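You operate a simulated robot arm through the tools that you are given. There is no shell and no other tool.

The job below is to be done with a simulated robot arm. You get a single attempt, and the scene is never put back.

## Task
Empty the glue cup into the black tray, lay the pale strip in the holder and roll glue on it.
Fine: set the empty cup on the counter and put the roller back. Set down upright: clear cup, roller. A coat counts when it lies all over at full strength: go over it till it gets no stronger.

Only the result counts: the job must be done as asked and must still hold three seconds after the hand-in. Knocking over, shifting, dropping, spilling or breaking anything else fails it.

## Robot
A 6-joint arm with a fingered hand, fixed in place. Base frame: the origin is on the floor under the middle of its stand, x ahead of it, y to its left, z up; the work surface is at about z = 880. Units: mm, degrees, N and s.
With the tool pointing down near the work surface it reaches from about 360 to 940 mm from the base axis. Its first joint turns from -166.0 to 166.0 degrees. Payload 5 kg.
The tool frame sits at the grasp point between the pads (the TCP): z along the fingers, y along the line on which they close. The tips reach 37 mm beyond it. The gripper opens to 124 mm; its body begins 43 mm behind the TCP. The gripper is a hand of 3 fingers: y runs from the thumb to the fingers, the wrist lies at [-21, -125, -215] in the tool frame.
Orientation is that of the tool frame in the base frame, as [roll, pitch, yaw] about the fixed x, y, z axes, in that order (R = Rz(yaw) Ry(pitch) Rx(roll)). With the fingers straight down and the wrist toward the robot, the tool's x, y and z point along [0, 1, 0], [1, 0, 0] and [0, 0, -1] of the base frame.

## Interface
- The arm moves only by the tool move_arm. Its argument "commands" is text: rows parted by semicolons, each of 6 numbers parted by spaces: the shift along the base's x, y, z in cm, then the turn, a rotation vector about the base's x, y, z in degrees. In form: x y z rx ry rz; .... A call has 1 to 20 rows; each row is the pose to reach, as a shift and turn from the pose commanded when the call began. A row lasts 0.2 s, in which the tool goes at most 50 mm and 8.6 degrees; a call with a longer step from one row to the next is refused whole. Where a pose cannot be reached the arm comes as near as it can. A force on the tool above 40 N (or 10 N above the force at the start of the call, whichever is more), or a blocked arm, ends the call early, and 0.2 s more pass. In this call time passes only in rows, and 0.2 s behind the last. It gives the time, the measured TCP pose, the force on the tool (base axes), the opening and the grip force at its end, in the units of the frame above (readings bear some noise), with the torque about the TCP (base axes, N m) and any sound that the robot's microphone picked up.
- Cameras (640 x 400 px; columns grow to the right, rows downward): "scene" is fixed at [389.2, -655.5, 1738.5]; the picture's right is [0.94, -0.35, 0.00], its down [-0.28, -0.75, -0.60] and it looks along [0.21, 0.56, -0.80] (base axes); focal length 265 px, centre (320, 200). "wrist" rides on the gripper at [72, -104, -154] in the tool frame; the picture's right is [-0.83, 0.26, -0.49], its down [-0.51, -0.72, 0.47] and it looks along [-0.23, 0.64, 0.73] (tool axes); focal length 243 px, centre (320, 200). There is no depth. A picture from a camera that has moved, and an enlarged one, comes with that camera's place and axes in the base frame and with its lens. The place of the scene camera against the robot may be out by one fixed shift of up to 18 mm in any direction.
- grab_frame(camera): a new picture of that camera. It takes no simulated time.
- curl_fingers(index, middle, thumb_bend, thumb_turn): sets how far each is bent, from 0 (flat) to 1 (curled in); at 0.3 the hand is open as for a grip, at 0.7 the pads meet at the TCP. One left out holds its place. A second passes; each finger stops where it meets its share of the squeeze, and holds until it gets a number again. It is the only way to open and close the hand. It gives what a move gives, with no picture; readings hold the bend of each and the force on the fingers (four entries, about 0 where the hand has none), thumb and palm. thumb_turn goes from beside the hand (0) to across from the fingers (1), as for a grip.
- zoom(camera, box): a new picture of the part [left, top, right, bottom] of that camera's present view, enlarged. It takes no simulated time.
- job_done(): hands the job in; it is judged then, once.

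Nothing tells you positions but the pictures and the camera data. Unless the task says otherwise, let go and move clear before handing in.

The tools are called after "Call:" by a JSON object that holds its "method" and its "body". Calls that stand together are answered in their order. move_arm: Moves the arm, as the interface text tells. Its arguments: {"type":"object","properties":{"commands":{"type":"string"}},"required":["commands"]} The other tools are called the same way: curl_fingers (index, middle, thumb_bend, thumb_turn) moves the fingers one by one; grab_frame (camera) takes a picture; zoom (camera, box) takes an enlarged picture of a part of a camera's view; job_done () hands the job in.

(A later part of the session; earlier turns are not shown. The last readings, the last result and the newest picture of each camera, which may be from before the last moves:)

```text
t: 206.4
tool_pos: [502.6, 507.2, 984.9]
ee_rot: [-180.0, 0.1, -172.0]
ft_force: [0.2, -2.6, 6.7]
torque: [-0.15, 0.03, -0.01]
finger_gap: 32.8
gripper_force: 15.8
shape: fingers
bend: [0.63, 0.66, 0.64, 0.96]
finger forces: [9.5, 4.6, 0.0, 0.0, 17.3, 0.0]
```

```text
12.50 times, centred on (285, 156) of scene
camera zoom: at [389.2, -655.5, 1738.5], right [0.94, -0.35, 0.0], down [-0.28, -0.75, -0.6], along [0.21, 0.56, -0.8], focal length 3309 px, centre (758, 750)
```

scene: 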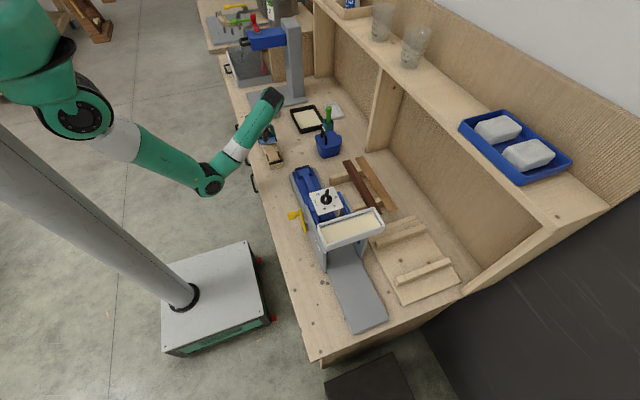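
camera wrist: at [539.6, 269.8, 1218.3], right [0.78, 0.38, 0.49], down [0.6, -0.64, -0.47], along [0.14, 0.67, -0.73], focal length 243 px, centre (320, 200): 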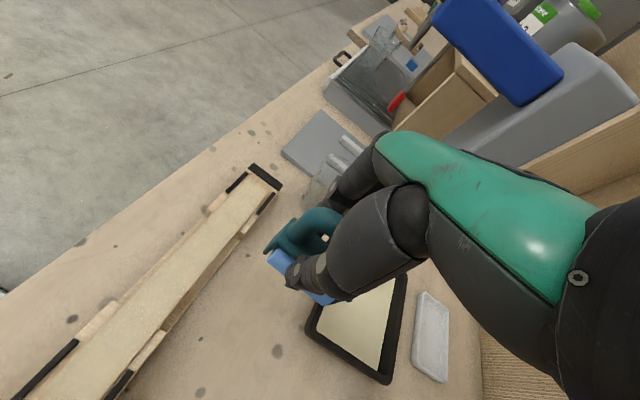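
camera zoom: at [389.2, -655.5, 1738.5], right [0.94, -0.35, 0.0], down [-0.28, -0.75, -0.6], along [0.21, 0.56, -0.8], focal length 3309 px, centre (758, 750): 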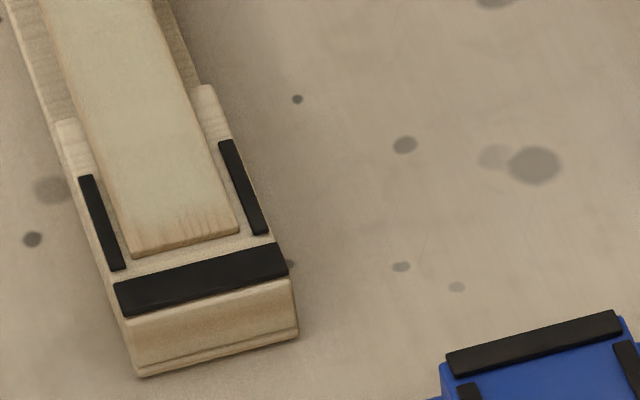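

Call:
{"method": "move_arm", "body": {"commands": "0 0 1 0 0 0; 0 -0.5 3 0 0 0; 0 -1 6 0 0 0; 2 -3 8 0 0 0; 5 -6 8 0 0 0; 8 -9.5 8 0 0 0; 9.5 -13 8 0 0 0"}}

Call:
{"method": "zoom", "body": {"camera": "wrist", "box": [180, 150, 300, 260]}}

Call:
{"method": "zoom", "body": {"camera": "scene", "box": [245, 105, 310, 170]}}

```text
t: 208.0
tool_pos: [597.8, 377.5, 1064.5]
ee_rot: [180.0, 0.0, -172.0]
ft_force: [0.0, 0.4, -2.4]
torque: [0.01, 0.02, -0.02]
finger_gap: 33.0
gripper_force: 13.5
shape: fingers
bend: [0.62, 0.66, 0.64, 0.96]
finger forces: [9.5, 4.4, 0.0, 0.0, 13.9, 0.0]
```

```text
3.64 times, centred on (240, 205) of wrist
camera zoom: at [540.3, 262.3, 1218.1], right [0.79, 0.38, 0.49], down [0.6, -0.64, -0.47], along [0.14, 0.67, -0.73], focal length 882 px, centre (611, 182)
```

zoom: 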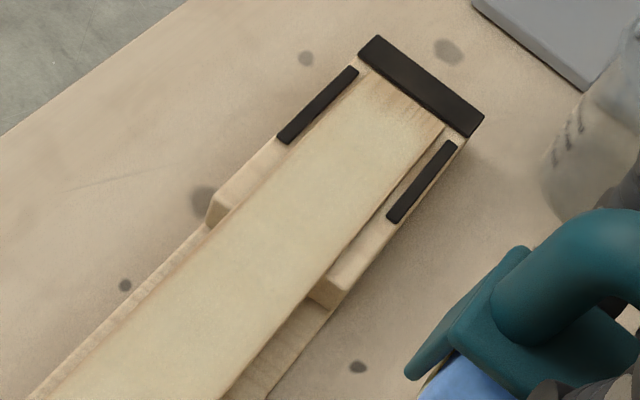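

```text
6.15 times, centred on (278, 138) of scene
camera zoom: at [389.2, -655.5, 1738.5], right [0.94, -0.35, 0.0], down [-0.28, -0.75, -0.6], along [0.21, 0.56, -0.8], focal length 1629 px, centre (582, 585)
```

zoom: 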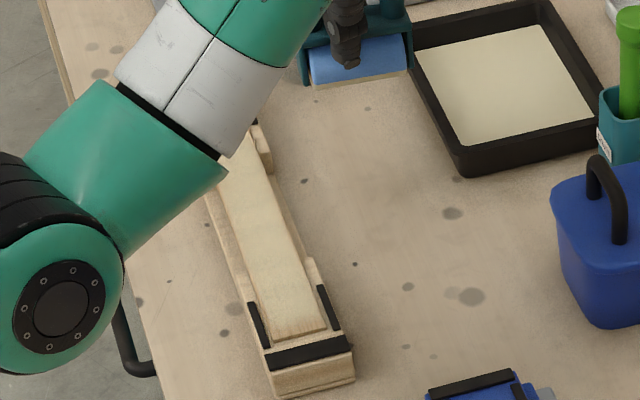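

The +y end is nearly complete; the -y end still needs glue. I'll reload and treat the -y end first with a fresh roller.

Call:
{"method": "move_arm", "body": {"commands": "0 0 0 0 0 -8; 0 0 0 0 0 -16; 0 0 0 0 0 -24; 0 0 0 0 0 -32; 0 0 0 0 0 -40; 0 0 0 0 0 -48; 0 0 0 0 0 -56; 0 0 0 0 0 -64; 0 0 0 0 0 -72; 0 0 0 0 0 -80; 0 0 0 0 0 -88; 3 1.6 0 0 0 -88; 6.5 3.5 0 0 0 -88; 10 5.5 0 0 0 -88; 13 7 -1 0 0 -88; 13.9 7.5 -3.5 0 0 -88; 13.9 7.5 -6.5 0 0 -88; 13.9 7.5 -8.8 0 0 -88; 13.9 7.5 -9.6 0 0 -88"}}

Call:
{"method": "zoom", "body": {"camera": "scene", "box": [270, 85, 350, 145]}}

Call:
{"method": "zoom", "body": {"camera": "scene", "box": [250, 110, 310, 170]}}

```text
t: 212.0
tool_pos: [737.7, 452.5, 967.4]
ee_rot: [-179.9, 0.0, 100.0]
ft_force: [0.5, 0.5, -1.7]
torque: [0.03, -0.04, -0.02]
finger_gap: 32.8
gripper_force: 13.6
shape: fingers
bend: [0.62, 0.66, 0.64, 0.96]
finger forces: [9.6, 4.4, 0.1, 0.0, 13.9, 0.0]
```

```text
6.67 times, centred on (310, 115) of scene
camera zoom: at [389.2, -655.5, 1738.5], right [0.94, -0.35, 0.0], down [-0.28, -0.75, -0.6], along [0.21, 0.56, -0.8], focal length 1765 px, centre (387, 767)
```

zoom: 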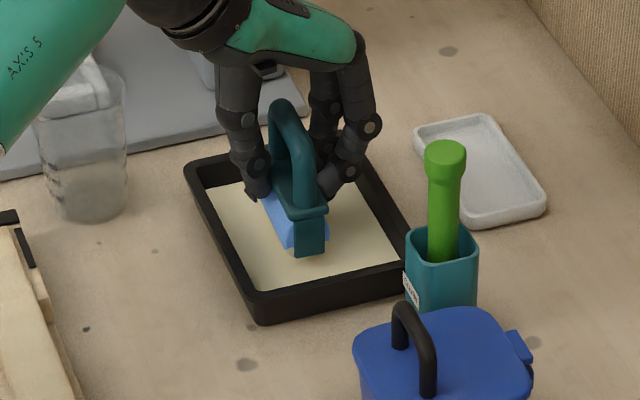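

```text
6.67 times, centred on (280, 140) of scene
camera zoom: at [389.2, -655.5, 1738.5], right [0.94, -0.35, 0.0], down [-0.28, -0.75, -0.6], along [0.21, 0.56, -0.8], focal length 1765 px, centre (587, 600)
```

zoom: 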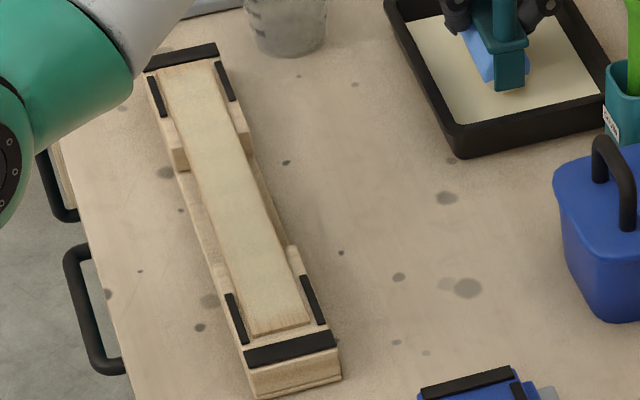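

Call:
{"method": "move_arm", "body": {"commands": "0 0 -0.1 0 0 0; 0 0 -0.2 0 0 0; -1.2 0 -0.2 0 0 0; -2.2 0 -0.2 0 0 0; -1.1 0 -0.2 0 0 0; 0 0 -0.2 0 0 0; 1.2 0 -0.2 0 0 0; 2.3 0 -0.2 0 0 0; 1.2 0 -0.2 0 0 0; 0 0 -0.2 0 0 0; -1.1 0 -0.2 0 0 0; -2.2 0 -0.2 0 0 0; -1.1 0 -0.2 0 0 0; 0 0 -0.2 0 0 0; 1.2 0 -0.2 0 0 0; 2.3 0 -0.2 0 0 0; 1.2 0 -0.2 0 0 0; 0 0 -0.2 0 0 0; -1.1 0 -0.2 0 0 0; -0.5 0 -0.2 0 0 0"}}

Call:
{"method": "move_arm", "body": {"commands": "0.5 0 0.5 0 0 0; 0.5 0 2.5 0 0 0; 0 -0.5 5.5 0 0 0; -1.5 -1.3 8.5 0 0 0; -4 -2.5 10 0 0 0; -7.5 -4.2 10 0 0 0; -11 -6 10 0 0 0; -13.4 -8 10 0 0 0; -13.4 -8 10 0 0 8; -13.4 -8 10 0 0 16; -13.4 -8 10 0 0 24; -13.4 -8 10 0 0 32; -13.4 -8 10 0 0 40; -13.4 -8 10 0 0 48; -13.4 -8 10 0 0 56; -13.4 -8 10 0 0 64; -13.4 -8 10 0 0 72; -13.4 -8 10 0 0 80; -13.4 -8 10 0 0 88"}}

Call:
{"method": "zoom", "body": {"camera": "scene", "box": [245, 85, 345, 160]}}

Call:
{"method": "zoom", "body": {"camera": "wrist", "box": [200, 170, 400, 330]}}

```text
t: 216.2
tool_pos: [732.7, 454.7, 968.6]
ee_rot: [-179.9, 0.1, 100.0]
ft_force: [0.0, -0.9, -1.3]
torque: [0.0, -0.01, -0.07]
finger_gap: 32.4
gripper_force: 13.6
shape: fingers
bend: [0.63, 0.66, 0.64, 0.96]
finger forces: [9.4, 4.7, 0.0, 0.0, 13.9, 0.0]
```

```text
t: 220.2
tool_pos: [596.2, 374.0, 1067.6]
ee_rot: [179.9, 0.0, -171.8]
ft_force: [0.4, -0.1, -1.9]
torque: [0.02, -0.02, -0.04]
finger_gap: 32.5
gripper_force: 13.7
shape: fingers
bend: [0.63, 0.66, 0.64, 0.96]
finger forces: [9.5, 4.5, 0.0, 0.2, 13.8, 0.0]
```

```text
5.33 times, centred on (295, 122) of scene
camera zoom: at [389.2, -655.5, 1738.5], right [0.94, -0.35, 0.0], down [-0.28, -0.75, -0.6], along [0.21, 0.56, -0.8], focal length 1412 px, centre (453, 613)
```

zoom: 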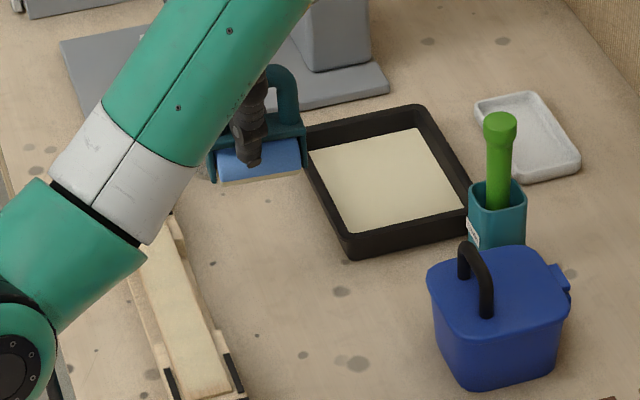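

```text
2.50 times, centred on (300, 250) of wrist
camera zoom: at [539.5, 258.7, 1219.4], right [0.78, 0.38, 0.49], down [0.6, -0.64, -0.47], along [0.14, 0.67, -0.73], focal length 606 px, centre (370, 75)
```

zoom: 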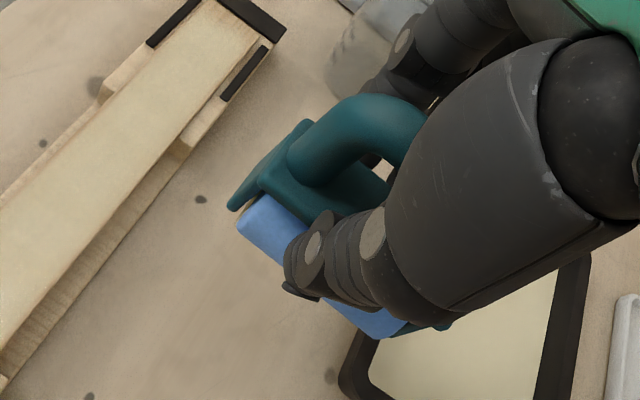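

Reloaded. I'll go to the -y end of the strip now.

Call:
{"method": "move_arm", "body": {"commands": "-2 -3 0 0 0 0; -4.5 -6.5 0 0 0 0; -7 -10 0 0 0 0; -9 -13.5 -1 0 0 0; -9.4 -15.4 -3 0 0 0; -9.4 -15.4 -5.5 0 0 0; -9.4 -15.4 -7 0 0 0; -9.4 -15.4 -7.7 0 0 0"}}

Call:
{"method": "move_arm", "body": {"commands": "0 0 -0.15 0 0 0; 0 0 -0.3 0 0 0"}}

Call:
{"method": "zoom", "body": {"camera": "scene", "box": [260, 125, 310, 170]}}

```text
t: 222.0
tool_pos: [503.9, 219.2, 990.0]
ee_rot: [180.0, 0.2, -172.1]
ft_force: [0.4, -1.2, -1.4]
torque: [0.02, -0.02, -0.03]
finger_gap: 32.5
gripper_force: 14.3
shape: fingers
bend: [0.63, 0.66, 0.64, 0.96]
finger forces: [9.5, 4.5, 0.0, 0.1, 13.9, 0.0]
out of reach, approached as far as the arm can: row 3, 4, 5, 6, 7
```

```text
t: 222.6
tool_pos: [503.7, 218.8, 988.2]
ee_rot: [180.0, 0.0, -171.9]
ft_force: [0.2, -0.2, -1.5]
torque: [0.02, 0.01, 0.01]
finger_gap: 32.5
gripper_force: 13.9
shape: fingers
bend: [0.63, 0.66, 0.64, 0.96]
finger forces: [9.5, 4.5, 0.1, 0.1, 14.0, 0.0]
```

```text
8.89 times, centred on (285, 148) of scene
camera zoom: at [389.2, -655.5, 1738.5], right [0.94, -0.35, 0.0], down [-0.28, -0.75, -0.6], along [0.21, 0.56, -0.8], focal length 2353 px, centre (631, 667)
```

zoom: 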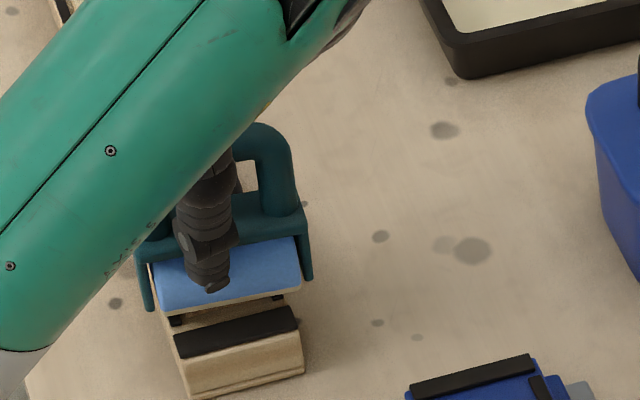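

The roller's centre is about at the TCP, and the last joint's limit stops me 4–5 mm short at this end. I'll use this load for full-length passes now, then flip the hand 180° for the -y end.

Call:
{"method": "move_arm", "body": {"commands": "0 0 -0.12 0 0 0; 0 -0.6 -0.2 0 0 0; 0 -1.1 -0.2 0 0 0; 0 0 -0.2 0 0 0; 0 1 -0.2 0 0 0; 0 0 -0.2 0 0 0; 0 -1.1 -0.2 0 0 0; 0 0 -0.2 0 0 0; 0 1 -0.2 0 0 0; 0 3 -0.2 0 0 0; 0 5 -0.2 0 0 0; 0 7 -0.2 0 0 0; 0 9 -0.2 0 0 0; 0 11 -0.2 0 0 0; 0 13 -0.2 0 0 0; 0 15 -0.2 0 0 0; 0 17 -0.2 0 0 0; 0 19 -0.2 0 0 0; 0 21 -0.2 0 0 0"}}

Call:
{"method": "move_arm", "body": {"commands": "0 2 0 0 0 0; 0 4 0 0 0 0; 0 6 0 0 0 0; 0 7.5 0 0 0 0; 0 8 0 0 0 0; 0 7 0 0 0 0; 0 8 0 0 0 0; 0 7 0 0 0 0; 0 8 0 0 0 0; 0 6.5 0 0 0 0; 0 4.5 0 0 0 0; 0 2.5 0 0 0 0; 0 0.5 0 0 0 0; 0 -1.5 0 0 0 0; 0 -3.5 0 0 0 0; 0 -5.5 0 0 0 0; 0 -7.5 0 0 0 0; 0 -9.5 0 0 0 0; 0 -11.5 0 0 0 0"}}

Call:
{"method": "zoom", "body": {"camera": "scene", "box": [250, 110, 310, 170]}}

```text
t: 226.6
tool_pos: [502.9, 430.5, 986.3]
ee_rot: [-180.0, -0.1, -172.0]
ft_force: [0.5, -0.5, -1.3]
torque: [0.03, -0.02, -0.01]
finger_gap: 32.5
gripper_force: 13.9
shape: fingers
bend: [0.63, 0.66, 0.64, 0.96]
finger forces: [9.6, 4.5, 0.1, 0.0, 14.1, 0.0]
```

```text
t: 230.6
tool_pos: [504.4, 314.2, 985.5]
ee_rot: [179.9, 0.2, -172.0]
ft_force: [1.1, 5.0, 24.3]
torque: [0.25, 0.11, -0.02]
finger_gap: 32.4
gripper_force: 21.5
shape: fingers
bend: [0.62, 0.66, 0.64, 0.96]
finger forces: [16.4, 8.5, 0.0, 0.1, 17.0, 0.0]
```

```text
6.67 times, centred on (280, 140) of scene
camera zoom: at [389.2, -655.5, 1738.5], right [0.94, -0.35, 0.0], down [-0.28, -0.75, -0.6], along [0.21, 0.56, -0.8], focal length 1765 px, centre (587, 600)
```

zoom: 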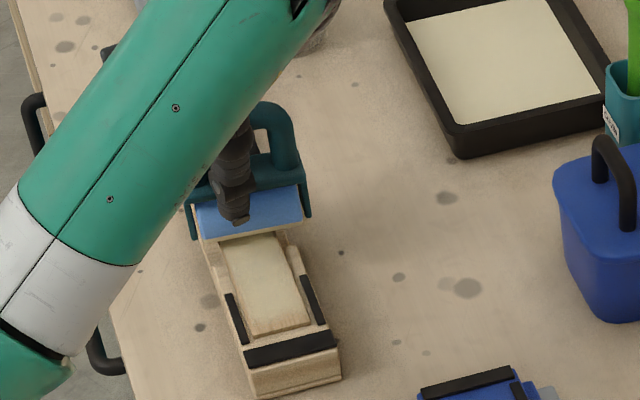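

Call:
{"method": "move_arm", "body": {"commands": "0 -2 0.1 0 0 0; 0 -4 0.1 0 0 0; 0 -6 0.1 0 0 0; 0 -8 0.1 0 0 0; 0 -9.5 0.1 0 0 0; 0 -10.7 0.1 0 0 0; 0 -9.5 0.1 0 0 0; 0 -8 0.1 0 0 0; 0 -6 0 0 0 0; 0 -4 0 0 0 0; 0 -2 0 0 0 0; 0 0 0 0 0 0; 0 2 0 0 0 0; 0 4 0 0 0 0; 0 6 0 0 0 0; 0 8 0 0 0 0; 0 10 0 0 0 0; 0 12 0 0 0 0; 0 14 0 0 0 0; 0 16 0 0 0 0"}}

Call:
{"method": "move_arm", "body": {"commands": "0 2 0 0 0 0; 0 3.3 0 0 0 0; 0 2 0 0 0 0; 0 3.4 0 0 0 0; 0 3.2 1 0 0 0; 0 3 3 0 0 0; 0 2.5 6 0 0 0; 2 0 8 0 0 0; 5 -3 8 0 0 0; 8 -6 8 0 0 0; 9.5 -9.5 8 0 0 0"}}

Call:
{"method": "zoom", "body": {"camera": "scene", "box": [250, 110, 310, 170]}}

Call:
{"method": "grab_frame", "body": {"camera": "wrist"}}

```text
t: 234.8
tool_pos: [501.5, 476.6, 984.4]
ee_rot: [-179.9, 0.0, -172.1]
ft_force: [0.1, -2.7, 12.1]
torque: [-0.09, 0.08, 0.0]
finger_gap: 32.5
gripper_force: 16.0
shape: fingers
bend: [0.63, 0.67, 0.64, 0.96]
finger forces: [10.3, 4.6, 0.0, 0.1, 17.9, 0.1]
out of reach, approached as far as the arm can: row 6
```

```text
t: 237.2
tool_pos: [601.4, 381.5, 1064.6]
ee_rot: [180.0, -0.1, -172.0]
ft_force: [0.3, -0.1, -1.4]
torque: [0.01, 0.01, 0.0]
finger_gap: 32.5
gripper_force: 14.1
shape: fingers
bend: [0.63, 0.66, 0.64, 0.96]
finger forces: [9.7, 4.4, 0.0, 0.0, 14.0, 0.0]
```

```text
6.67 times, centred on (280, 140) of scene
camera zoom: at [389.2, -655.5, 1738.5], right [0.94, -0.35, 0.0], down [-0.28, -0.75, -0.6], along [0.21, 0.56, -0.8], focal length 1765 px, centre (587, 600)
```

zoom: 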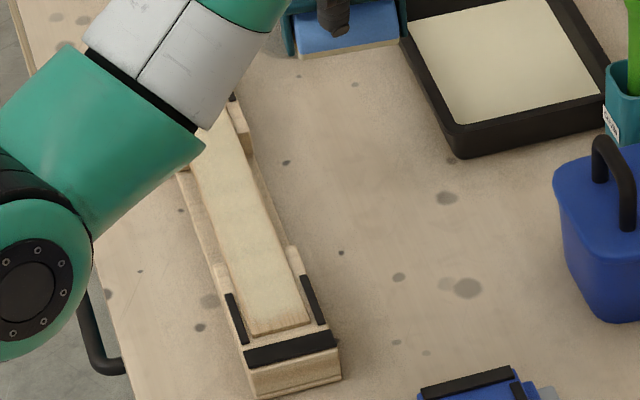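

```text
taken
camera wrist: at [543.4, 267.4, 1217.6], right [0.79, 0.38, 0.49], down [0.6, -0.64, -0.47], along [0.14, 0.67, -0.73], focal length 243 px, centre (320, 200)
```

wrist: 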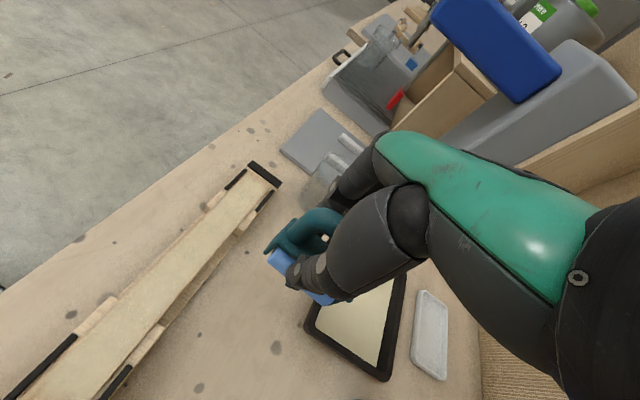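

Call:
{"method": "zoom", "body": {"camera": "wrist", "box": [190, 150, 300, 240]}}

Call:
{"method": "zoom", "body": {"camera": "scene", "box": [270, 140, 305, 170]}}

Call:
{"method": "zoom", "body": {"camera": "wrist", "box": [40, 210, 240, 380]}}

```text
4.44 times, centred on (245, 195) of wrist
camera zoom: at [543.4, 267.4, 1217.6], right [0.79, 0.38, 0.49], down [0.6, -0.64, -0.47], along [0.14, 0.67, -0.73], focal length 1078 px, centre (653, 222)
```

zoom: 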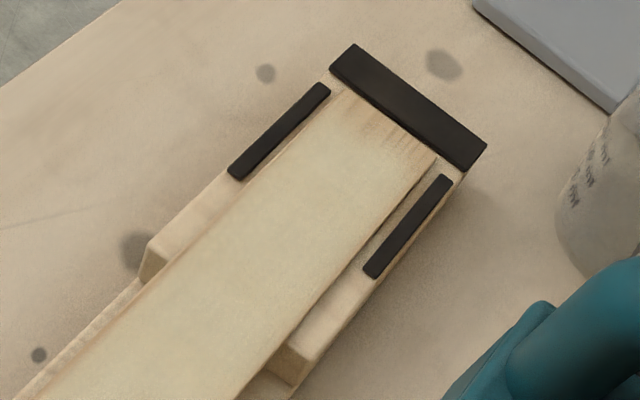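

```text
13.33 times, centred on (288, 155) of scene
camera zoom: at [389.2, -655.5, 1738.5], right [0.94, -0.35, 0.0], down [-0.28, -0.75, -0.6], along [0.21, 0.56, -0.8], focal length 3530 px, centre (753, 800)
```

zoom: 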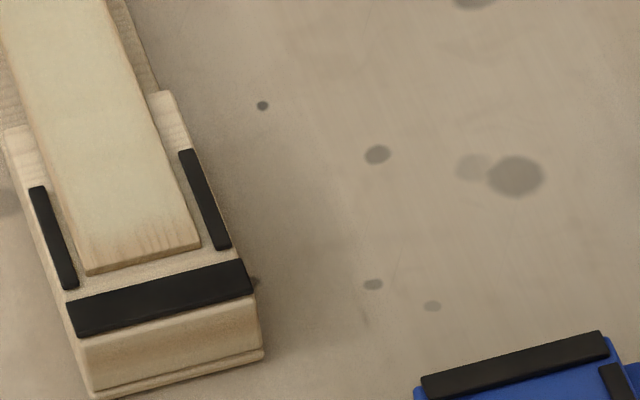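

```text
2.35 times, centred on (140, 295) of wrist
camera zoom: at [543.4, 267.4, 1217.6], right [0.79, 0.38, 0.49], down [0.6, -0.64, -0.47], along [0.14, 0.67, -0.73], focal length 571 px, centre (744, -24)
```

zoom: 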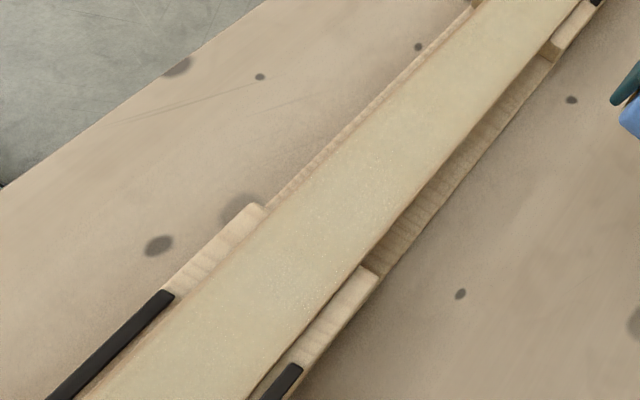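

Both ends keep a faint 7 mm fringe, which may partly be reach. I'll reload once more and this time flip the hand (yaw≈8°), so the roller can go fully past the -y end.

Call:
{"method": "move_arm", "body": {"commands": "0 0 0 0 0 -8; 0 0 0 0 0 -16; 0 0 0 0 0 -24; 0 0 0 0 0 -32; 0 0 0 0 0 -40; 0 0 0 0 0 -48; 0 0 0 0 0 -56; 0 0 0 0 0 -64; 0 0 0 0 0 -72; 0 0 0 0 0 -80; 0 0 0 0 0 -88; 3 1.6 0 0 0 -88; 6.5 3.5 0 0 0 -88; 10 5.5 0 0 0 -88; 12.8 6.6 -1 0 0 -88; 13.6 7.1 -3.5 0 0 -88; 13.6 7.1 -6.5 0 0 -88; 13.6 7.1 -8.8 0 0 -88; 13.6 7.1 -9.7 0 0 -88"}}

Call:
{"method": "move_arm", "body": {"commands": "0 0 -0.1 0 0 0; 0 0 -0.2 0 0 0"}}

```text
t: 241.2
tool_pos: [735.5, 451.3, 970.0]
ee_rot: [180.0, 0.0, 100.2]
ft_force: [0.8, -0.6, -1.9]
torque: [0.01, -0.04, 0.02]
finger_gap: 32.2
gripper_force: 13.6
shape: fingers
bend: [0.63, 0.66, 0.64, 0.96]
finger forces: [9.7, 4.3, 0.1, 0.0, 14.1, 0.0]
```

```text
t: 241.8
tool_pos: [734.5, 450.1, 967.1]
ee_rot: [180.0, 0.1, 99.9]
ft_force: [0.7, -0.4, -0.2]
torque: [0.02, -0.01, 0.04]
finger_gap: 32.5
gripper_force: 14.9
shape: fingers
bend: [0.63, 0.66, 0.64, 0.96]
finger forces: [9.8, 4.9, 0.0, 0.0, 14.4, 0.0]
```

Call:
{"method": "move_arm", "body": {"commands": "0 0 -0.1 0 0 0; -1.2 0 -0.1 0 0 0; -2.1 0 -0.1 0 0 0; -1 0 -0.1 0 0 0; 0 0 -0.1 0 0 0; 1.2 0 -0.1 0 0 0; 2.4 0 -0.1 0 0 0; 1.2 0 -0.1 0 0 0; 0 0 -0.1 0 0 0; -1.1 0 -0.1 0 0 0; -2.1 0 -0.1 0 0 0; -1 0 -0.1 0 0 0; 0 0 -0.1 0 0 0; 1.2 0 -0.1 0 0 0; 2.4 0 -0.1 0 0 0; 1.2 0 -0.1 0 0 0; 0 0 -0.1 0 0 0"}}

Call:
{"method": "zoom", "body": {"camera": "scene", "box": [285, 95, 335, 140]}}

```text
t: 245.4
tool_pos: [734.4, 449.7, 965.9]
ee_rot: [180.0, 0.0, 100.0]
ft_force: [3.3, 0.4, 16.1]
torque: [0.07, -0.14, 0.03]
finger_gap: 32.3
gripper_force: 18.5
shape: fingers
bend: [0.62, 0.66, 0.64, 0.96]
finger forces: [13.9, 7.1, 0.1, 0.0, 15.9, 0.0]
```

```text
8.89 times, centred on (310, 118) of scene
camera zoom: at [389.2, -655.5, 1738.5], right [0.94, -0.35, 0.0], down [-0.28, -0.75, -0.6], along [0.21, 0.56, -0.8], focal length 2353 px, centre (409, 933)
```

zoom: 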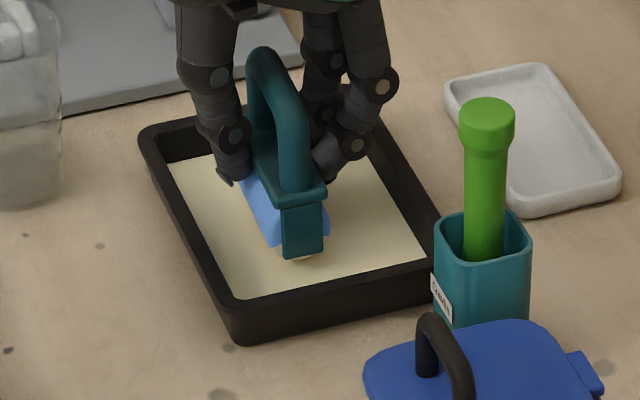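

Call:
{"method": "move_arm", "body": {"commands": "0 0 0.8 0 0 0; 0 -0.3 3 0 0 0; -1.5 -1 6.5 0 0 0; -4 -2.3 9 0 0 0; -7.5 -4.2 10 0 0 0; -11 -6.5 10 0 0 0; -13.7 -9 10 0 0 0; -14.5 -12 10 0 0 -5; -14.5 -14 10 0 0 -13; -14.5 -14 10 0 0 -21; -14.5 -14 10 0 0 -29; -14.5 -14 10 0 0 -37; -14.5 -14 10 0 0 -45; -14.5 -14 10 0 0 -53; -14.5 -14 10 0 0 -61; -14.5 -14 10 0 0 -69; -14.5 -14 10 0 0 -77; -14.5 -14 10 0 0 -85; -14.5 -14 10 0 0 -92"}}

Call:
{"method": "grab_frame", "body": {"camera": "scene"}}

Call:
{"method": "grab_frame", "body": {"camera": "wrist"}}

```text
t: 249.4
tool_pos: [678.2, 340.1, 991.7]
ee_rot: [179.9, 0.1, 7.9]
ft_force: [0.8, -0.5, -2.3]
torque: [-0.02, 0.02, -0.03]
finger_gap: 32.2
gripper_force: 13.3
shape: fingers
bend: [0.62, 0.66, 0.64, 0.96]
finger forces: [9.2, 4.4, 0.0, 0.0, 13.6, 0.1]
out of reach, approached as far as the arm can: row 14, 15, 16, 17, 18, 19
```

```text
taken
```

scene: 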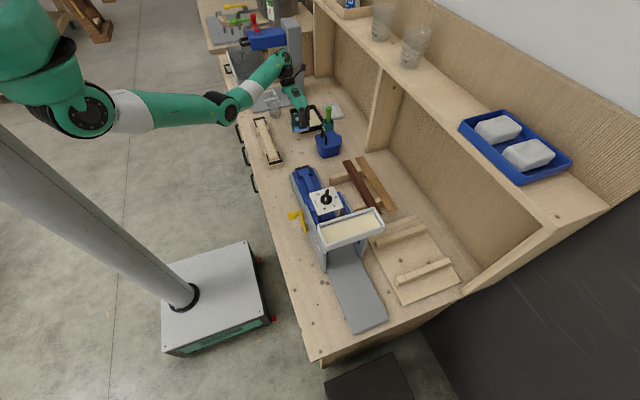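

```text
taken
camera wrist: at [734.5, 451.4, 1145.1], right [-0.79, -0.37, 0.49], down [-0.6, 0.64, -0.47], along [-0.14, -0.67, -0.73], focal length 243 px, centre (320, 200)
```

wrist: 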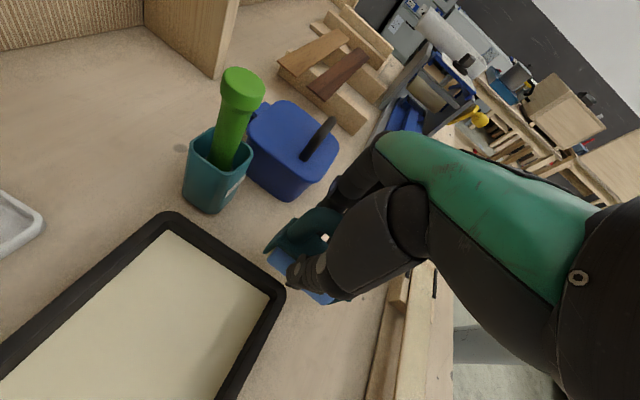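

That flipped orientation isn't reachable and the arm drifted low, though nothing was touched. I'll rise and rotate back to yaw 100°.

Call:
{"method": "move_arm", "body": {"commands": "0 0 1 0 0 4; 0 0 2 0 0 12; 0 0 3 0 0 20; -0.5 0 4 0 0 28; -1 0 5 0 0 36; -1.5 0 6 0 0 44; -2 0 7 0 0 52; -3 0.5 7 0 0 60; -4 1 7 0 0 68; -5 1.5 7 0 0 76; -6 2 7 0 0 84; -7 3 7 0 0 92"}}

Call:
{"method": "grab_frame", "body": {"camera": "scene"}}

Call:
{"method": "grab_frame", "body": {"camera": "wrist"}}

```text
t: 252.0
tool_pos: [605.4, 363.6, 1062.2]
ee_rot: [-179.9, 0.0, 100.2]
ft_force: [0.2, 0.4, -1.4]
torque: [0.02, 0.03, -0.02]
finger_gap: 32.0
gripper_force: 13.6
shape: fingers
bend: [0.62, 0.66, 0.64, 0.96]
finger forces: [9.2, 4.4, 0.1, 0.0, 13.5, 0.0]
out of reach, approached as far as the arm can: row 1
```

```text
taken
```

scene: 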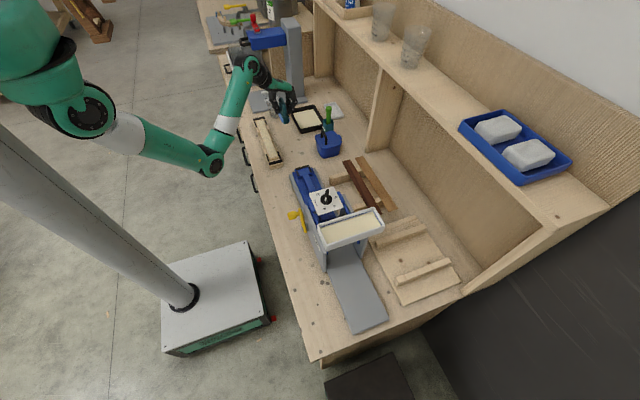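

```text
taken
camera wrist: at [489.5, 416.1, 1214.9], right [0.4, -0.77, 0.49], down [-0.62, -0.63, -0.47], along [0.67, -0.12, -0.73], focal length 243 px, centre (320, 200)
```

wrist: 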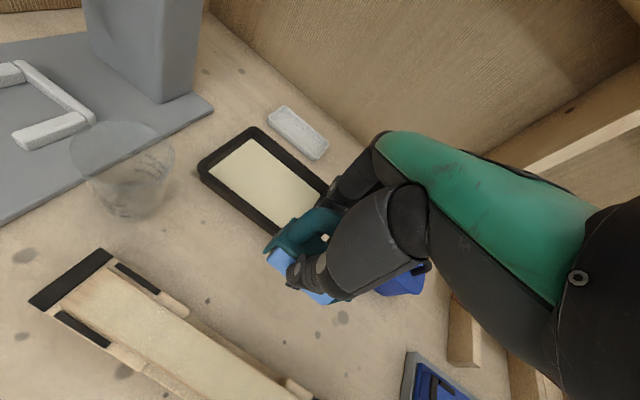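

Back in a good posture. For the -y end I'll use yaw≈180°, with the roller slightly skewed, which gives the extra reach. Rotating and moving there now.

Call:
{"method": "move_arm", "body": {"commands": "0 0 0 0 0 8; 0 0 0 0 0 16; 0 0 0 0 0 24; 0 0 0 0 0 32; 0 0 0 0 0 40; 0 0 0 0 0 48; 0 0 0 0 0 56; 0 0 0 0 0 64; 0 0 0 0 0 72; -2 -3 0 0 0 80; -4.5 -6.5 0 0 0 80; -7 -10 0 0 0 80; -9 -13 0 0 0 80; -10 -14.5 -1.5 0 0 80; -10 -14.5 -4 0 0 80; -10 -14.5 -6 0 0 80; -10 -14.5 -7 0 0 80"}}

Call:
{"method": "zoom", "body": {"camera": "scene", "box": [255, 125, 310, 170]}}

```text
t: 255.6
tool_pos: [506.7, 218.7, 992.1]
ee_rot: [180.0, 0.1, -179.9]
ft_force: [-0.1, 0.0, -2.1]
torque: [0.02, 0.02, -0.01]
finger_gap: 32.2
gripper_force: 13.7
shape: fingers
bend: [0.62, 0.66, 0.64, 0.96]
finger forces: [9.3, 4.5, 0.1, 0.0, 13.7, 0.1]
out of reach, approached as far as the arm can: row 13, 14
```

```text
8.89 times, centred on (282, 148) of scene
camera zoom: at [389.2, -655.5, 1738.5], right [0.94, -0.35, 0.0], down [-0.28, -0.75, -0.6], along [0.21, 0.56, -0.8], focal length 2353 px, centre (653, 667)
```

zoom: 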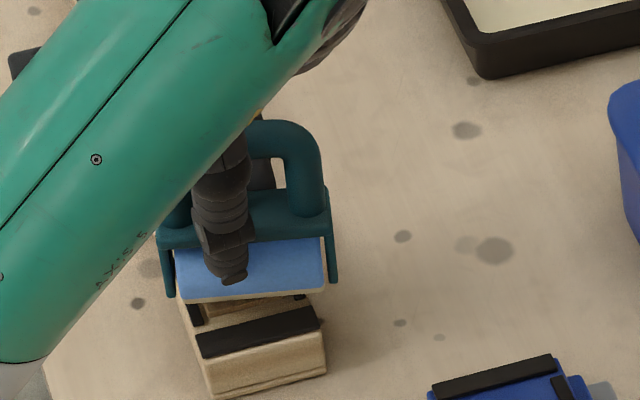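

Call:
{"method": "move_arm", "body": {"commands": "0 0 -0.3 0 0 0; 0 0 -0.55 0 0 0"}}

Call:
{"method": "move_arm", "body": {"commands": "0 0 -0.1 0 0 0; -0.1 -0.5 -0.1 0 0 0; -0.2 -1 -0.1 0 0 0; -0.3 -1.5 -0.1 0 0 0"}}

Call:
{"method": "zoom", "body": {"camera": "scene", "box": [255, 125, 310, 170]}}

```text
t: 256.2
tool_pos: [507.7, 218.2, 986.3]
ee_rot: [-180.0, 0.1, -179.9]
ft_force: [-1.3, -0.5, 5.3]
torque: [0.01, 0.05, -0.02]
finger_gap: 32.2
gripper_force: 14.6
shape: fingers
bend: [0.62, 0.66, 0.64, 0.96]
finger forces: [9.4, 5.0, 0.1, 0.0, 15.2, 0.1]
```

```text
t: 257.2
tool_pos: [504.6, 204.1, 987.1]
ee_rot: [-179.9, 0.0, 180.0]
ft_force: [0.4, 0.7, 5.2]
torque: [0.17, -0.05, -0.01]
finger_gap: 32.5
gripper_force: 15.1
shape: fingers
bend: [0.62, 0.66, 0.64, 0.96]
finger forces: [10.7, 5.9, 0.0, 0.0, 14.1, 0.1]
```

```text
8.89 times, centred on (282, 148) of scene
camera zoom: at [389.2, -655.5, 1738.5], right [0.94, -0.35, 0.0], down [-0.28, -0.75, -0.6], along [0.21, 0.56, -0.8], focal length 2353 px, centre (653, 667)
```

zoom: 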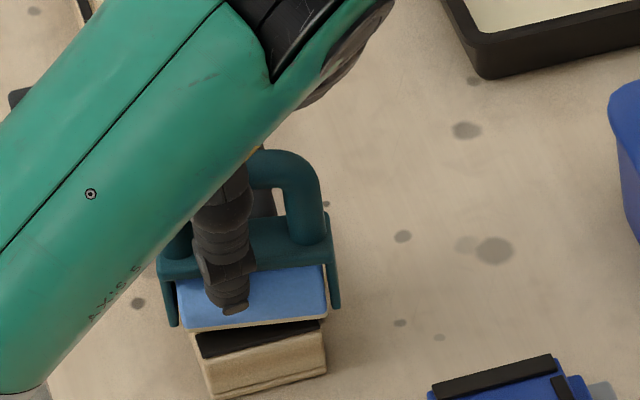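

Now it reaches past the end with steady light pressure. I'll do several strokes here.

Call:
{"method": "move_arm", "body": {"commands": "-0.1 -0.5 0 0 0 0; 0 0 0 0 0 0; 0.2 1 0 0 0 0; 0 0 0 0 0 0; -0.1 -0.5 0 0 0 0; 0 0 0 0 0 0; 0.2 1 0 0 0 0; 0 0 0 0 0 0; -0.1 -0.5 0 0 0 0; 0 0 0 0 0 0; 0.2 1 0 0 0 0; 0 0 0 0 0 0; -0.1 -0.5 0 0 0 0; 0 0 0 0 0 0; 0.2 1 0 0 0 0; 0.3 2 0 0 0 0; 0.3 4 0 0 0 0; 0.3 6 0 0 0 0"}}

Call:
{"method": "zoom", "body": {"camera": "scene", "box": [255, 125, 310, 170]}}

Call:
{"method": "zoom", "body": {"camera": "scene", "box": [270, 145, 305, 172]}}

```text
t: 261.0
tool_pos: [504.5, 265.5, 986.9]
ee_rot: [180.0, -0.2, 179.9]
ft_force: [-0.5, -0.8, -0.8]
torque: [0.01, -0.01, 0.0]
finger_gap: 32.2
gripper_force: 14.5
shape: fingers
bend: [0.62, 0.66, 0.64, 0.96]
finger forces: [9.5, 4.8, 0.1, 0.0, 14.6, 0.0]
```

```text
8.89 times, centred on (282, 148) of scene
camera zoom: at [389.2, -655.5, 1738.5], right [0.94, -0.35, 0.0], down [-0.28, -0.75, -0.6], along [0.21, 0.56, -0.8], focal length 2353 px, centre (653, 667)
```

zoom: 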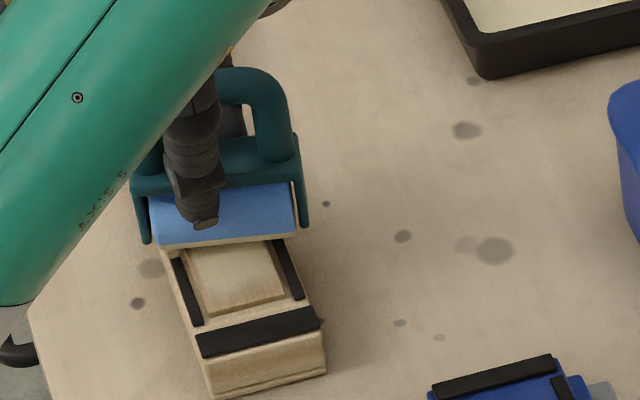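

```text
14.81 times, centred on (288, 158) of scene
camera zoom: at [389.2, -655.5, 1738.5], right [0.94, -0.35, 0.0], down [-0.28, -0.75, -0.6], along [0.21, 0.56, -0.8], focal length 3922 px, centre (802, 815)
```

zoom: 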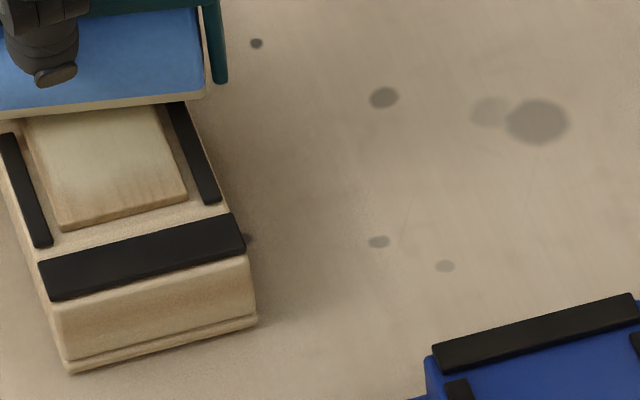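

Call:
{"method": "move_arm", "body": {"commands": "0 1 1 0 0 0; 0.5 2 3 0 0 0; 1 3 5 0 0 0; 2 4 6.5 0 0 -6; 3 5 7 0 0 -14; 3 5 7 0 0 -22; 3 5 7 0 0 -30; 3 5 7 0 0 -38; 3 4 7 0 0 -46; 3 2 7 0 0 -54; 3 -1 7 0 0 -62; 3 -4 7 0 0 -70; 3 -7 7 0 0 -78; 3 -10 7 0 0 -80; 3 -13 7 0 0 -80; 3 -16 7 0 0 -80"}}

Call:
{"method": "grab_frame", "body": {"camera": "wrist"}}

Call:
{"method": "zoom", "body": {"camera": "wrist", "box": [100, 120, 320, 300]}}

Call:
{"method": "zoom", "body": {"camera": "scene", "box": [250, 105, 310, 170]}}

```text
t: 264.4
tool_pos: [535.6, 104.0, 1057.1]
ee_rot: [180.0, -0.1, 100.0]
ft_force: [-0.1, 0.3, -2.0]
torque: [-0.03, -0.03, -0.01]
finger_gap: 32.4
gripper_force: 14.7
shape: fingers
bend: [0.62, 0.66, 0.64, 0.96]
finger forces: [9.7, 4.6, 0.0, 0.1, 14.1, 0.1]
```

```text
taken
camera wrist: at [420.7, 155.8, 1210.7], right [0.4, -0.77, 0.49], down [-0.62, -0.62, -0.47], along [0.67, -0.12, -0.73], focal length 243 px, centre (320, 200)
```

wrist: 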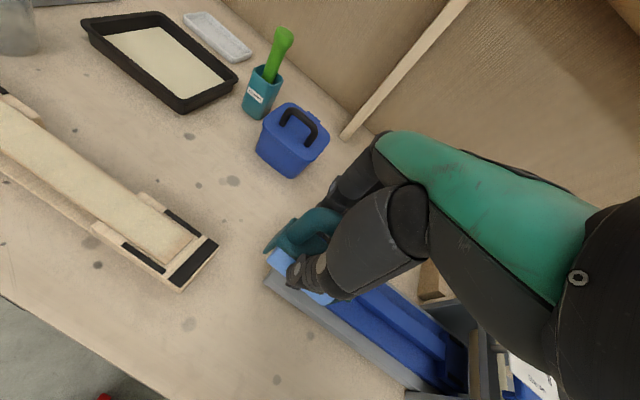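

```text
2.22 times, centred on (210, 210) of wrist
camera zoom: at [420.7, 155.8, 1210.7], right [0.4, -0.77, 0.49], down [-0.62, -0.62, -0.47], along [0.67, -0.12, -0.73], focal length 539 px, centre (564, 178)
```

zoom: 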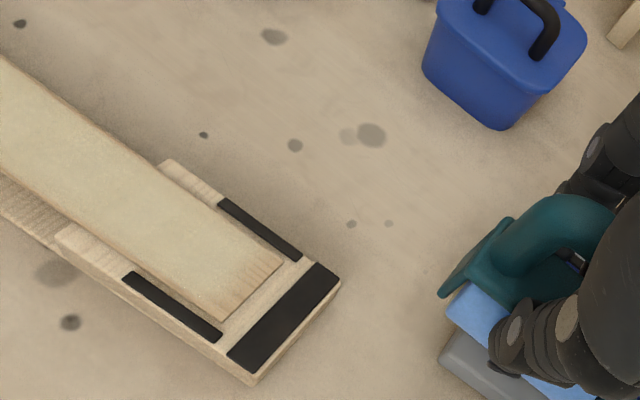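

```text
6.15 times, centred on (280, 138) of scene
camera zoom: at [389.2, -655.5, 1738.5], right [0.94, -0.35, 0.0], down [-0.28, -0.75, -0.6], along [0.21, 0.56, -0.8], focal length 1629 px, centre (566, 585)
```

zoom: 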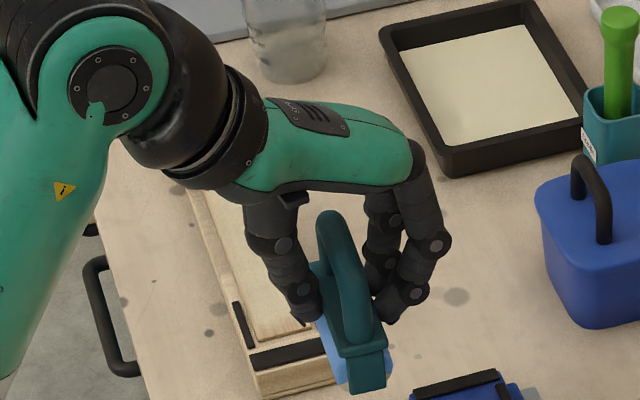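

The -y end now shows the same narrow streaky fringe as the other end, even though the roller's centre went 8 mm past it. So the fringe looks inherent. I'll use the remaining glue for more full-length passes to make sure the coat is saturated.

Call:
{"method": "move_arm", "body": {"commands": "0 3 0 0 0 8; 0 6.5 0 0 0 16; 0 10 0 0 0 24; 0 13.5 0 0 0 32; 0 16.5 0 0 0 40; 0 18.5 0 0 0 48; 0 19.5 0 0 0 56; 0 19.5 0 0 0 64; 0 19.5 0 0 0 72; -1 19.5 0 0 0 80; -2 19.5 -1 0 0 88; -3.2 19.5 -3 0 0 88; -3.2 19.5 -5 0 0 88; -3.2 19.5 -6.4 0 0 88; -3.2 19.5 -6.9 0 0 88; -3.2 19.5 -7.15 0 0 88"}}

```text
t: 267.8
tool_pos: [503.8, 298.9, 985.5]
ee_rot: [179.8, 0.3, -171.8]
ft_force: [-5.3, -0.1, 29.3]
torque: [0.0, 0.32, 0.03]
finger_gap: 32.3
gripper_force: 21.4
shape: fingers
bend: [0.62, 0.66, 0.64, 0.96]
finger forces: [15.0, 7.3, 0.0, 0.0, 21.0, 0.0]
```

Call:
{"method": "move_arm", "body": {"commands": "0 0 0.2 0 0 0; 0 2 0.2 0 0 0; 0 4 0.2 0 0 0; 0 6 0.2 0 0 0; 0 8 0.2 0 0 0; 0 10 0.2 0 0 0; 0 12 0.2 0 0 0; 0 14 0.15 0 0 0; 0 16 0.1 0 0 0; 0 18 0.1 0 0 0; 0 20 0.1 0 0 0; 0 21.3 0.1 0 0 0; 0 20 0.1 0 0 0; 0 21.3 0.1 0 0 0; 0 20 0.1 0 0 0; 0 21.3 0.1 0 0 0"}}

Call:
{"method": "zoom", "body": {"camera": "scene", "box": [250, 110, 310, 170]}}

```text
t: 271.2
tool_pos: [505.6, 511.0, 986.0]
ee_rot: [179.9, 0.0, -172.0]
ft_force: [-0.7, -0.9, 4.7]
torque: [-0.09, -0.01, -0.01]
finger_gap: 32.3
gripper_force: 15.1
shape: fingers
bend: [0.63, 0.66, 0.64, 0.96]
finger forces: [9.5, 4.5, 0.0, 0.1, 16.2, 0.0]
```

```text
6.67 times, centred on (280, 140) of scene
camera zoom: at [389.2, -655.5, 1738.5], right [0.94, -0.35, 0.0], down [-0.28, -0.75, -0.6], along [0.21, 0.56, -0.8], focal length 1765 px, centre (587, 600)
```

zoom: 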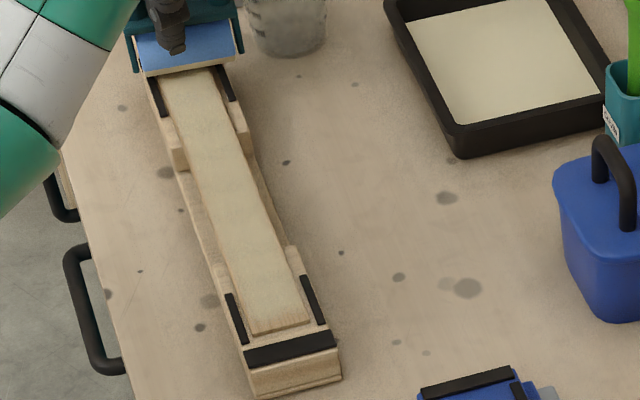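

Call:
{"method": "move_arm", "body": {"commands": "0 -1 0.05 0 0 0; 0 -3 0.1 0 0 0; 0 -5 0.1 0 0 0; 0 -7 0.1 0 0 0; 0 -9 0.1 0 0 0; 0 -11 0.1 0 0 0; 0 -13 0.1 0 0 0; 0 -15 0.1 0 0 0; 0 -17 0.1 0 0 0; 0 -19 0.1 0 0 0; 0 -21 0.1 0 0 0; 0 -23 0.1 0 0 0; 0 -25 0.1 0 0 0; 0 -27 0.1 0 0 0; 0 -29 0.1 0 0 0; 0 -30 0.1 0 0 0; 0 -29 0.1 0 0 0; 0 -30 0.1 0 0 0; 0 -29 0.1 0 0 0; 0 -27 0.1 0 0 0"}}

Call:
{"method": "move_arm", "body": {"commands": "0 2 0 0 0 0; 0 4 0 0 0 0; 0 6 0 0 0 0; 0 8 0 0 0 0; 0 10 0 0 0 0; 0 12 0 0 0 0; 0 14 0 0 0 0; 0 16 0 0 0 0; 0 18 0 0 0 0; 0 20 0 0 0 0; 0 22 0 0 0 0; 0 24 0 0 0 0; 0 26 0 0 0 0; 0 27 0 0 0 0; 0 26 1 0 0 0; 0 25.5 3 0 0 0; 1 24 6 0 0 0; 4 21 8 0 0 0; 7 17.5 8 0 0 0; 9.5 14 8 0 0 0"}}

Call:
{"method": "zoom", "body": {"camera": "wrist", "box": [190, 150, 300, 240]}}

Call:
{"method": "zoom", "body": {"camera": "wrist", "box": [0, 210, 240, 400]}}

```text
t: 275.4
tool_pos: [504.9, 243.7, 988.4]
ee_rot: [180.0, -0.1, -172.0]
ft_force: [0.9, 0.3, -1.3]
torque: [0.02, 0.02, 0.01]
finger_gap: 32.3
gripper_force: 14.7
shape: fingers
bend: [0.63, 0.66, 0.64, 0.96]
finger forces: [9.7, 4.5, 0.0, 0.0, 14.1, 0.1]
```

```text
t: 279.6
tool_pos: [597.5, 381.7, 1067.6]
ee_rot: [180.0, 0.1, -171.9]
ft_force: [-0.2, 1.1, -1.4]
torque: [0.01, 0.0, -0.02]
finger_gap: 32.3
gripper_force: 14.5
shape: fingers
bend: [0.63, 0.66, 0.64, 0.96]
finger forces: [9.7, 4.5, 0.0, 0.0, 14.1, 0.0]
```

```text
4.44 times, centred on (245, 195) of wrist
camera zoom: at [539.1, 267.4, 1219.7], right [0.78, 0.38, 0.49], down [0.6, -0.64, -0.47], along [0.14, 0.67, -0.73], focal length 1078 px, centre (653, 222)
```

zoom: 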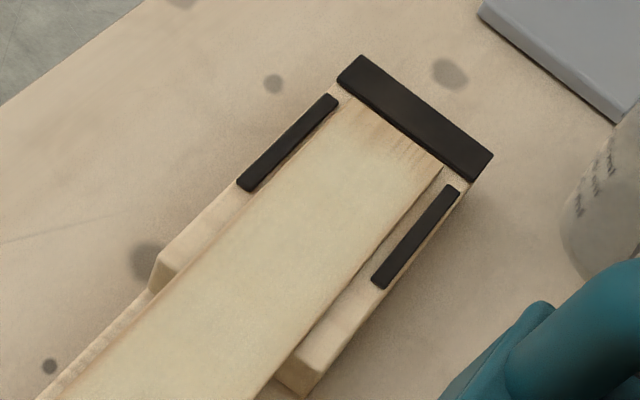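

```text
2.11 times, centred on (120, 305) of wrist
camera zoom: at [539.1, 267.4, 1219.7], right [0.78, 0.38, 0.49], down [0.6, -0.64, -0.47], along [0.14, 0.67, -0.73], focal length 511 px, centre (741, -21)
```

zoom: 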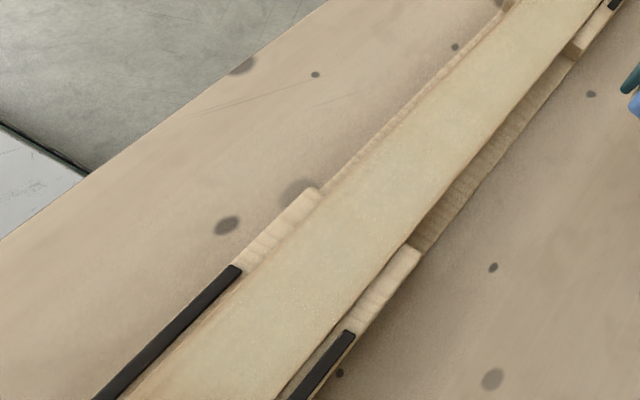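

The last pass had little contact in places. I'll reload once more and do one careful full-length pass each way with the force checked.

Call:
{"method": "move_arm", "body": {"commands": "0 0 0 0 0 -8; 0 0 0 0 0 -16; 0 0 0 0 0 -24; 0 0 0 0 0 -32; 0 0 0 0 0 -40; 0 0 0 0 0 -48; 0 0 0 0 0 -56; 0 0 0 0 0 -64; 0 0 0 0 0 -72; 0 0 0 0 0 -80; 0 0 0 0 0 -88; 3 1.6 0 0 0 -88; 6.5 3.5 0 0 0 -88; 10 5.5 0 0 0 -88; 13 6.6 -1 0 0 -88; 13.9 7.1 -3.5 0 0 -88; 13.9 7.1 -6.5 0 0 -88; 13.9 7.1 -8.8 0 0 -88; 13.9 7.1 -9.9 0 0 -88"}}

Call:
{"method": "move_arm", "body": {"commands": "0 0 -0.1 0 0 0; 0 0 -0.2 0 0 0"}}

```text
t: 283.6
tool_pos: [737.9, 453.3, 969.0]
ee_rot: [-180.0, 0.0, 99.9]
ft_force: [-0.4, -0.5, -1.7]
torque: [-0.01, 0.0, -0.01]
finger_gap: 32.5
gripper_force: 14.2
shape: fingers
bend: [0.63, 0.66, 0.64, 0.96]
finger forces: [9.6, 4.7, 0.1, 0.0, 14.2, 0.1]
```

```text
t: 284.2
tool_pos: [739.6, 453.6, 968.2]
ee_rot: [179.8, -0.1, 100.0]
ft_force: [-0.7, 1.3, 8.7]
torque: [0.05, 0.06, -0.01]
finger_gap: 32.3
gripper_force: 15.6
shape: fingers
bend: [0.63, 0.66, 0.64, 0.96]
finger forces: [9.7, 5.1, 0.0, 0.1, 16.6, 0.1]
```

Call:
{"method": "move_arm", "body": {"commands": "-1.2 0 0 0 0 0; -2.3 0 0 0 0 0; -1.2 0 0 0 0 0; 0 0 0 0 0 0; 1.2 0 0 0 0 0; 2.2 0 0 0 0 0; 1.2 0 0 0 0 0; 0 0 0 0 0 0; -1.2 0 0 0 0 0; -2.3 0 0 0 0 0; -1.2 0 0 0 0 0; 0 0 0 0 0 0; 1.2 0 0 0 0 0; 2.2 0 0 0 0 0; 1.2 0 0 0 0 0; 0 0 0 0 0 0"}}

Call:
{"method": "move_arm", "body": {"commands": "0 0 0.8 0 0 0; 0 -0.3 3 0 0 0; -1.5 -1 6.5 0 0 0; -4 -2.3 9 0 0 0; -7.5 -4.2 10 0 0 0; -11 -6.3 10 0 0 0; -13.9 -8 10 0 0 0; -13.9 -8 10 0 0 8; -13.9 -8 10 0 0 16; -13.9 -8 10 0 0 24; -13.9 -8 10 0 0 32; -13.9 -8 10 0 0 40; -13.9 -8 10 0 0 48; -13.9 -8 10 0 0 56; -13.9 -8 10 0 0 64; -13.9 -8 10 0 0 72; -13.9 -8 10 0 0 80; -13.9 -8 10 0 0 88"}}

Call:
{"method": "move_arm", "body": {"commands": "-3 0 0 0 0 0; -6.5 1 0 0 0 0; -9 4 0 0 0 0; -9.6 7.5 -1 0 0 0; -9.6 10.8 -3 0 0 0; -9.6 12 -5 0 0 0; -9.6 12 -6.8 0 0 0; -9.6 12 -7.5 0 0 0"}}

```text
t: 287.6
tool_pos: [738.9, 452.5, 966.5]
ee_rot: [-179.9, 0.0, 100.0]
ft_force: [3.0, 0.1, 9.6]
torque: [0.04, -0.07, 0.01]
finger_gap: 32.3
gripper_force: 17.1
shape: fingers
bend: [0.62, 0.66, 0.64, 0.96]
finger forces: [12.1, 6.2, 0.0, 0.0, 14.9, 0.0]
```

```text
t: 291.4
tool_pos: [600.0, 372.8, 1067.3]
ee_rot: [180.0, 0.0, -171.7]
ft_force: [-0.5, -0.5, -1.9]
torque: [0.0, -0.01, 0.0]
finger_gap: 32.4
gripper_force: 13.7
shape: fingers
bend: [0.62, 0.66, 0.64, 0.96]
finger forces: [9.6, 4.4, 0.1, 0.0, 13.7, 0.0]
```

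```text
t: 293.2
tool_pos: [503.8, 495.1, 991.5]
ee_rot: [-180.0, 0.0, -172.0]
ft_force: [-0.5, -1.0, -1.5]
torque: [0.0, 0.02, 0.0]
finger_gap: 32.2
gripper_force: 13.6
shape: fingers
bend: [0.62, 0.66, 0.64, 0.96]
finger forces: [9.5, 4.5, 0.0, 0.0, 14.0, 0.0]
```

Call:
{"method": "move_arm", "body": {"commands": "0 0 -0.3 0 0 0; 0 0 -0.6 0 0 0"}}

```text
t: 293.8
tool_pos: [502.9, 493.3, 986.2]
ee_rot: [179.9, 0.1, -171.8]
ft_force: [-2.0, -1.6, 7.0]
torque: [0.02, 0.06, 0.01]
finger_gap: 31.8
gripper_force: 14.8
shape: fingers
bend: [0.62, 0.66, 0.64, 0.96]
finger forces: [10.0, 5.1, 0.0, 0.0, 15.7, 0.0]
```

Contact 7–9 N. I'll do end strokes at +y, then roll down in checked segments.

Call:
{"method": "move_arm", "body": {"commands": "0 1 0 0 0 0; 0 1.8 0 0 0 0; 0 0.8 0 0 0 0; 0 -0.5 0 0 0 0; 0 0.8 0 0 0 0; 0 1.8 0 0 0 0; 0 0.8 0 0 0 0; 0 -0.5 0 0 0 0; 0 -2 0 0 0 0; 0 -3.5 0 0 0 0; 0 -5 0 0 0 0; 0 -6.5 0 0 0 0; 0 -8 0 0 0 0; 0 -9.5 0 0 0 0"}}

Call:
{"method": "move_arm", "body": {"commands": "0 -1.5 0 0 0 0; 0 -3 0 0 0 0; 0 -4.5 0 0 0 0; 0 -6 0 0 0 0; 0 -7.5 0 0 0 0; 0 -9 0 0 0 0"}}

```text
t: 296.8
tool_pos: [504.7, 397.0, 986.1]
ee_rot: [-179.9, 0.1, -171.9]
ft_force: [-0.2, 6.2, 25.8]
torque: [0.38, 0.14, -0.02]
finger_gap: 32.2
gripper_force: 21.2
shape: fingers
bend: [0.61, 0.65, 0.65, 0.96]
finger forces: [17.1, 9.0, 0.0, 0.0, 16.2, 0.1]
```

```text
t: 298.2
tool_pos: [502.2, 307.6, 985.3]
ee_rot: [-179.8, -0.1, -172.0]
ft_force: [-0.2, 5.6, 20.8]
torque: [0.34, 0.11, -0.01]
finger_gap: 32.3
gripper_force: 20.1
shape: fingers
bend: [0.61, 0.65, 0.65, 0.96]
finger forces: [16.1, 8.7, 0.0, 0.1, 15.6, 0.0]
```

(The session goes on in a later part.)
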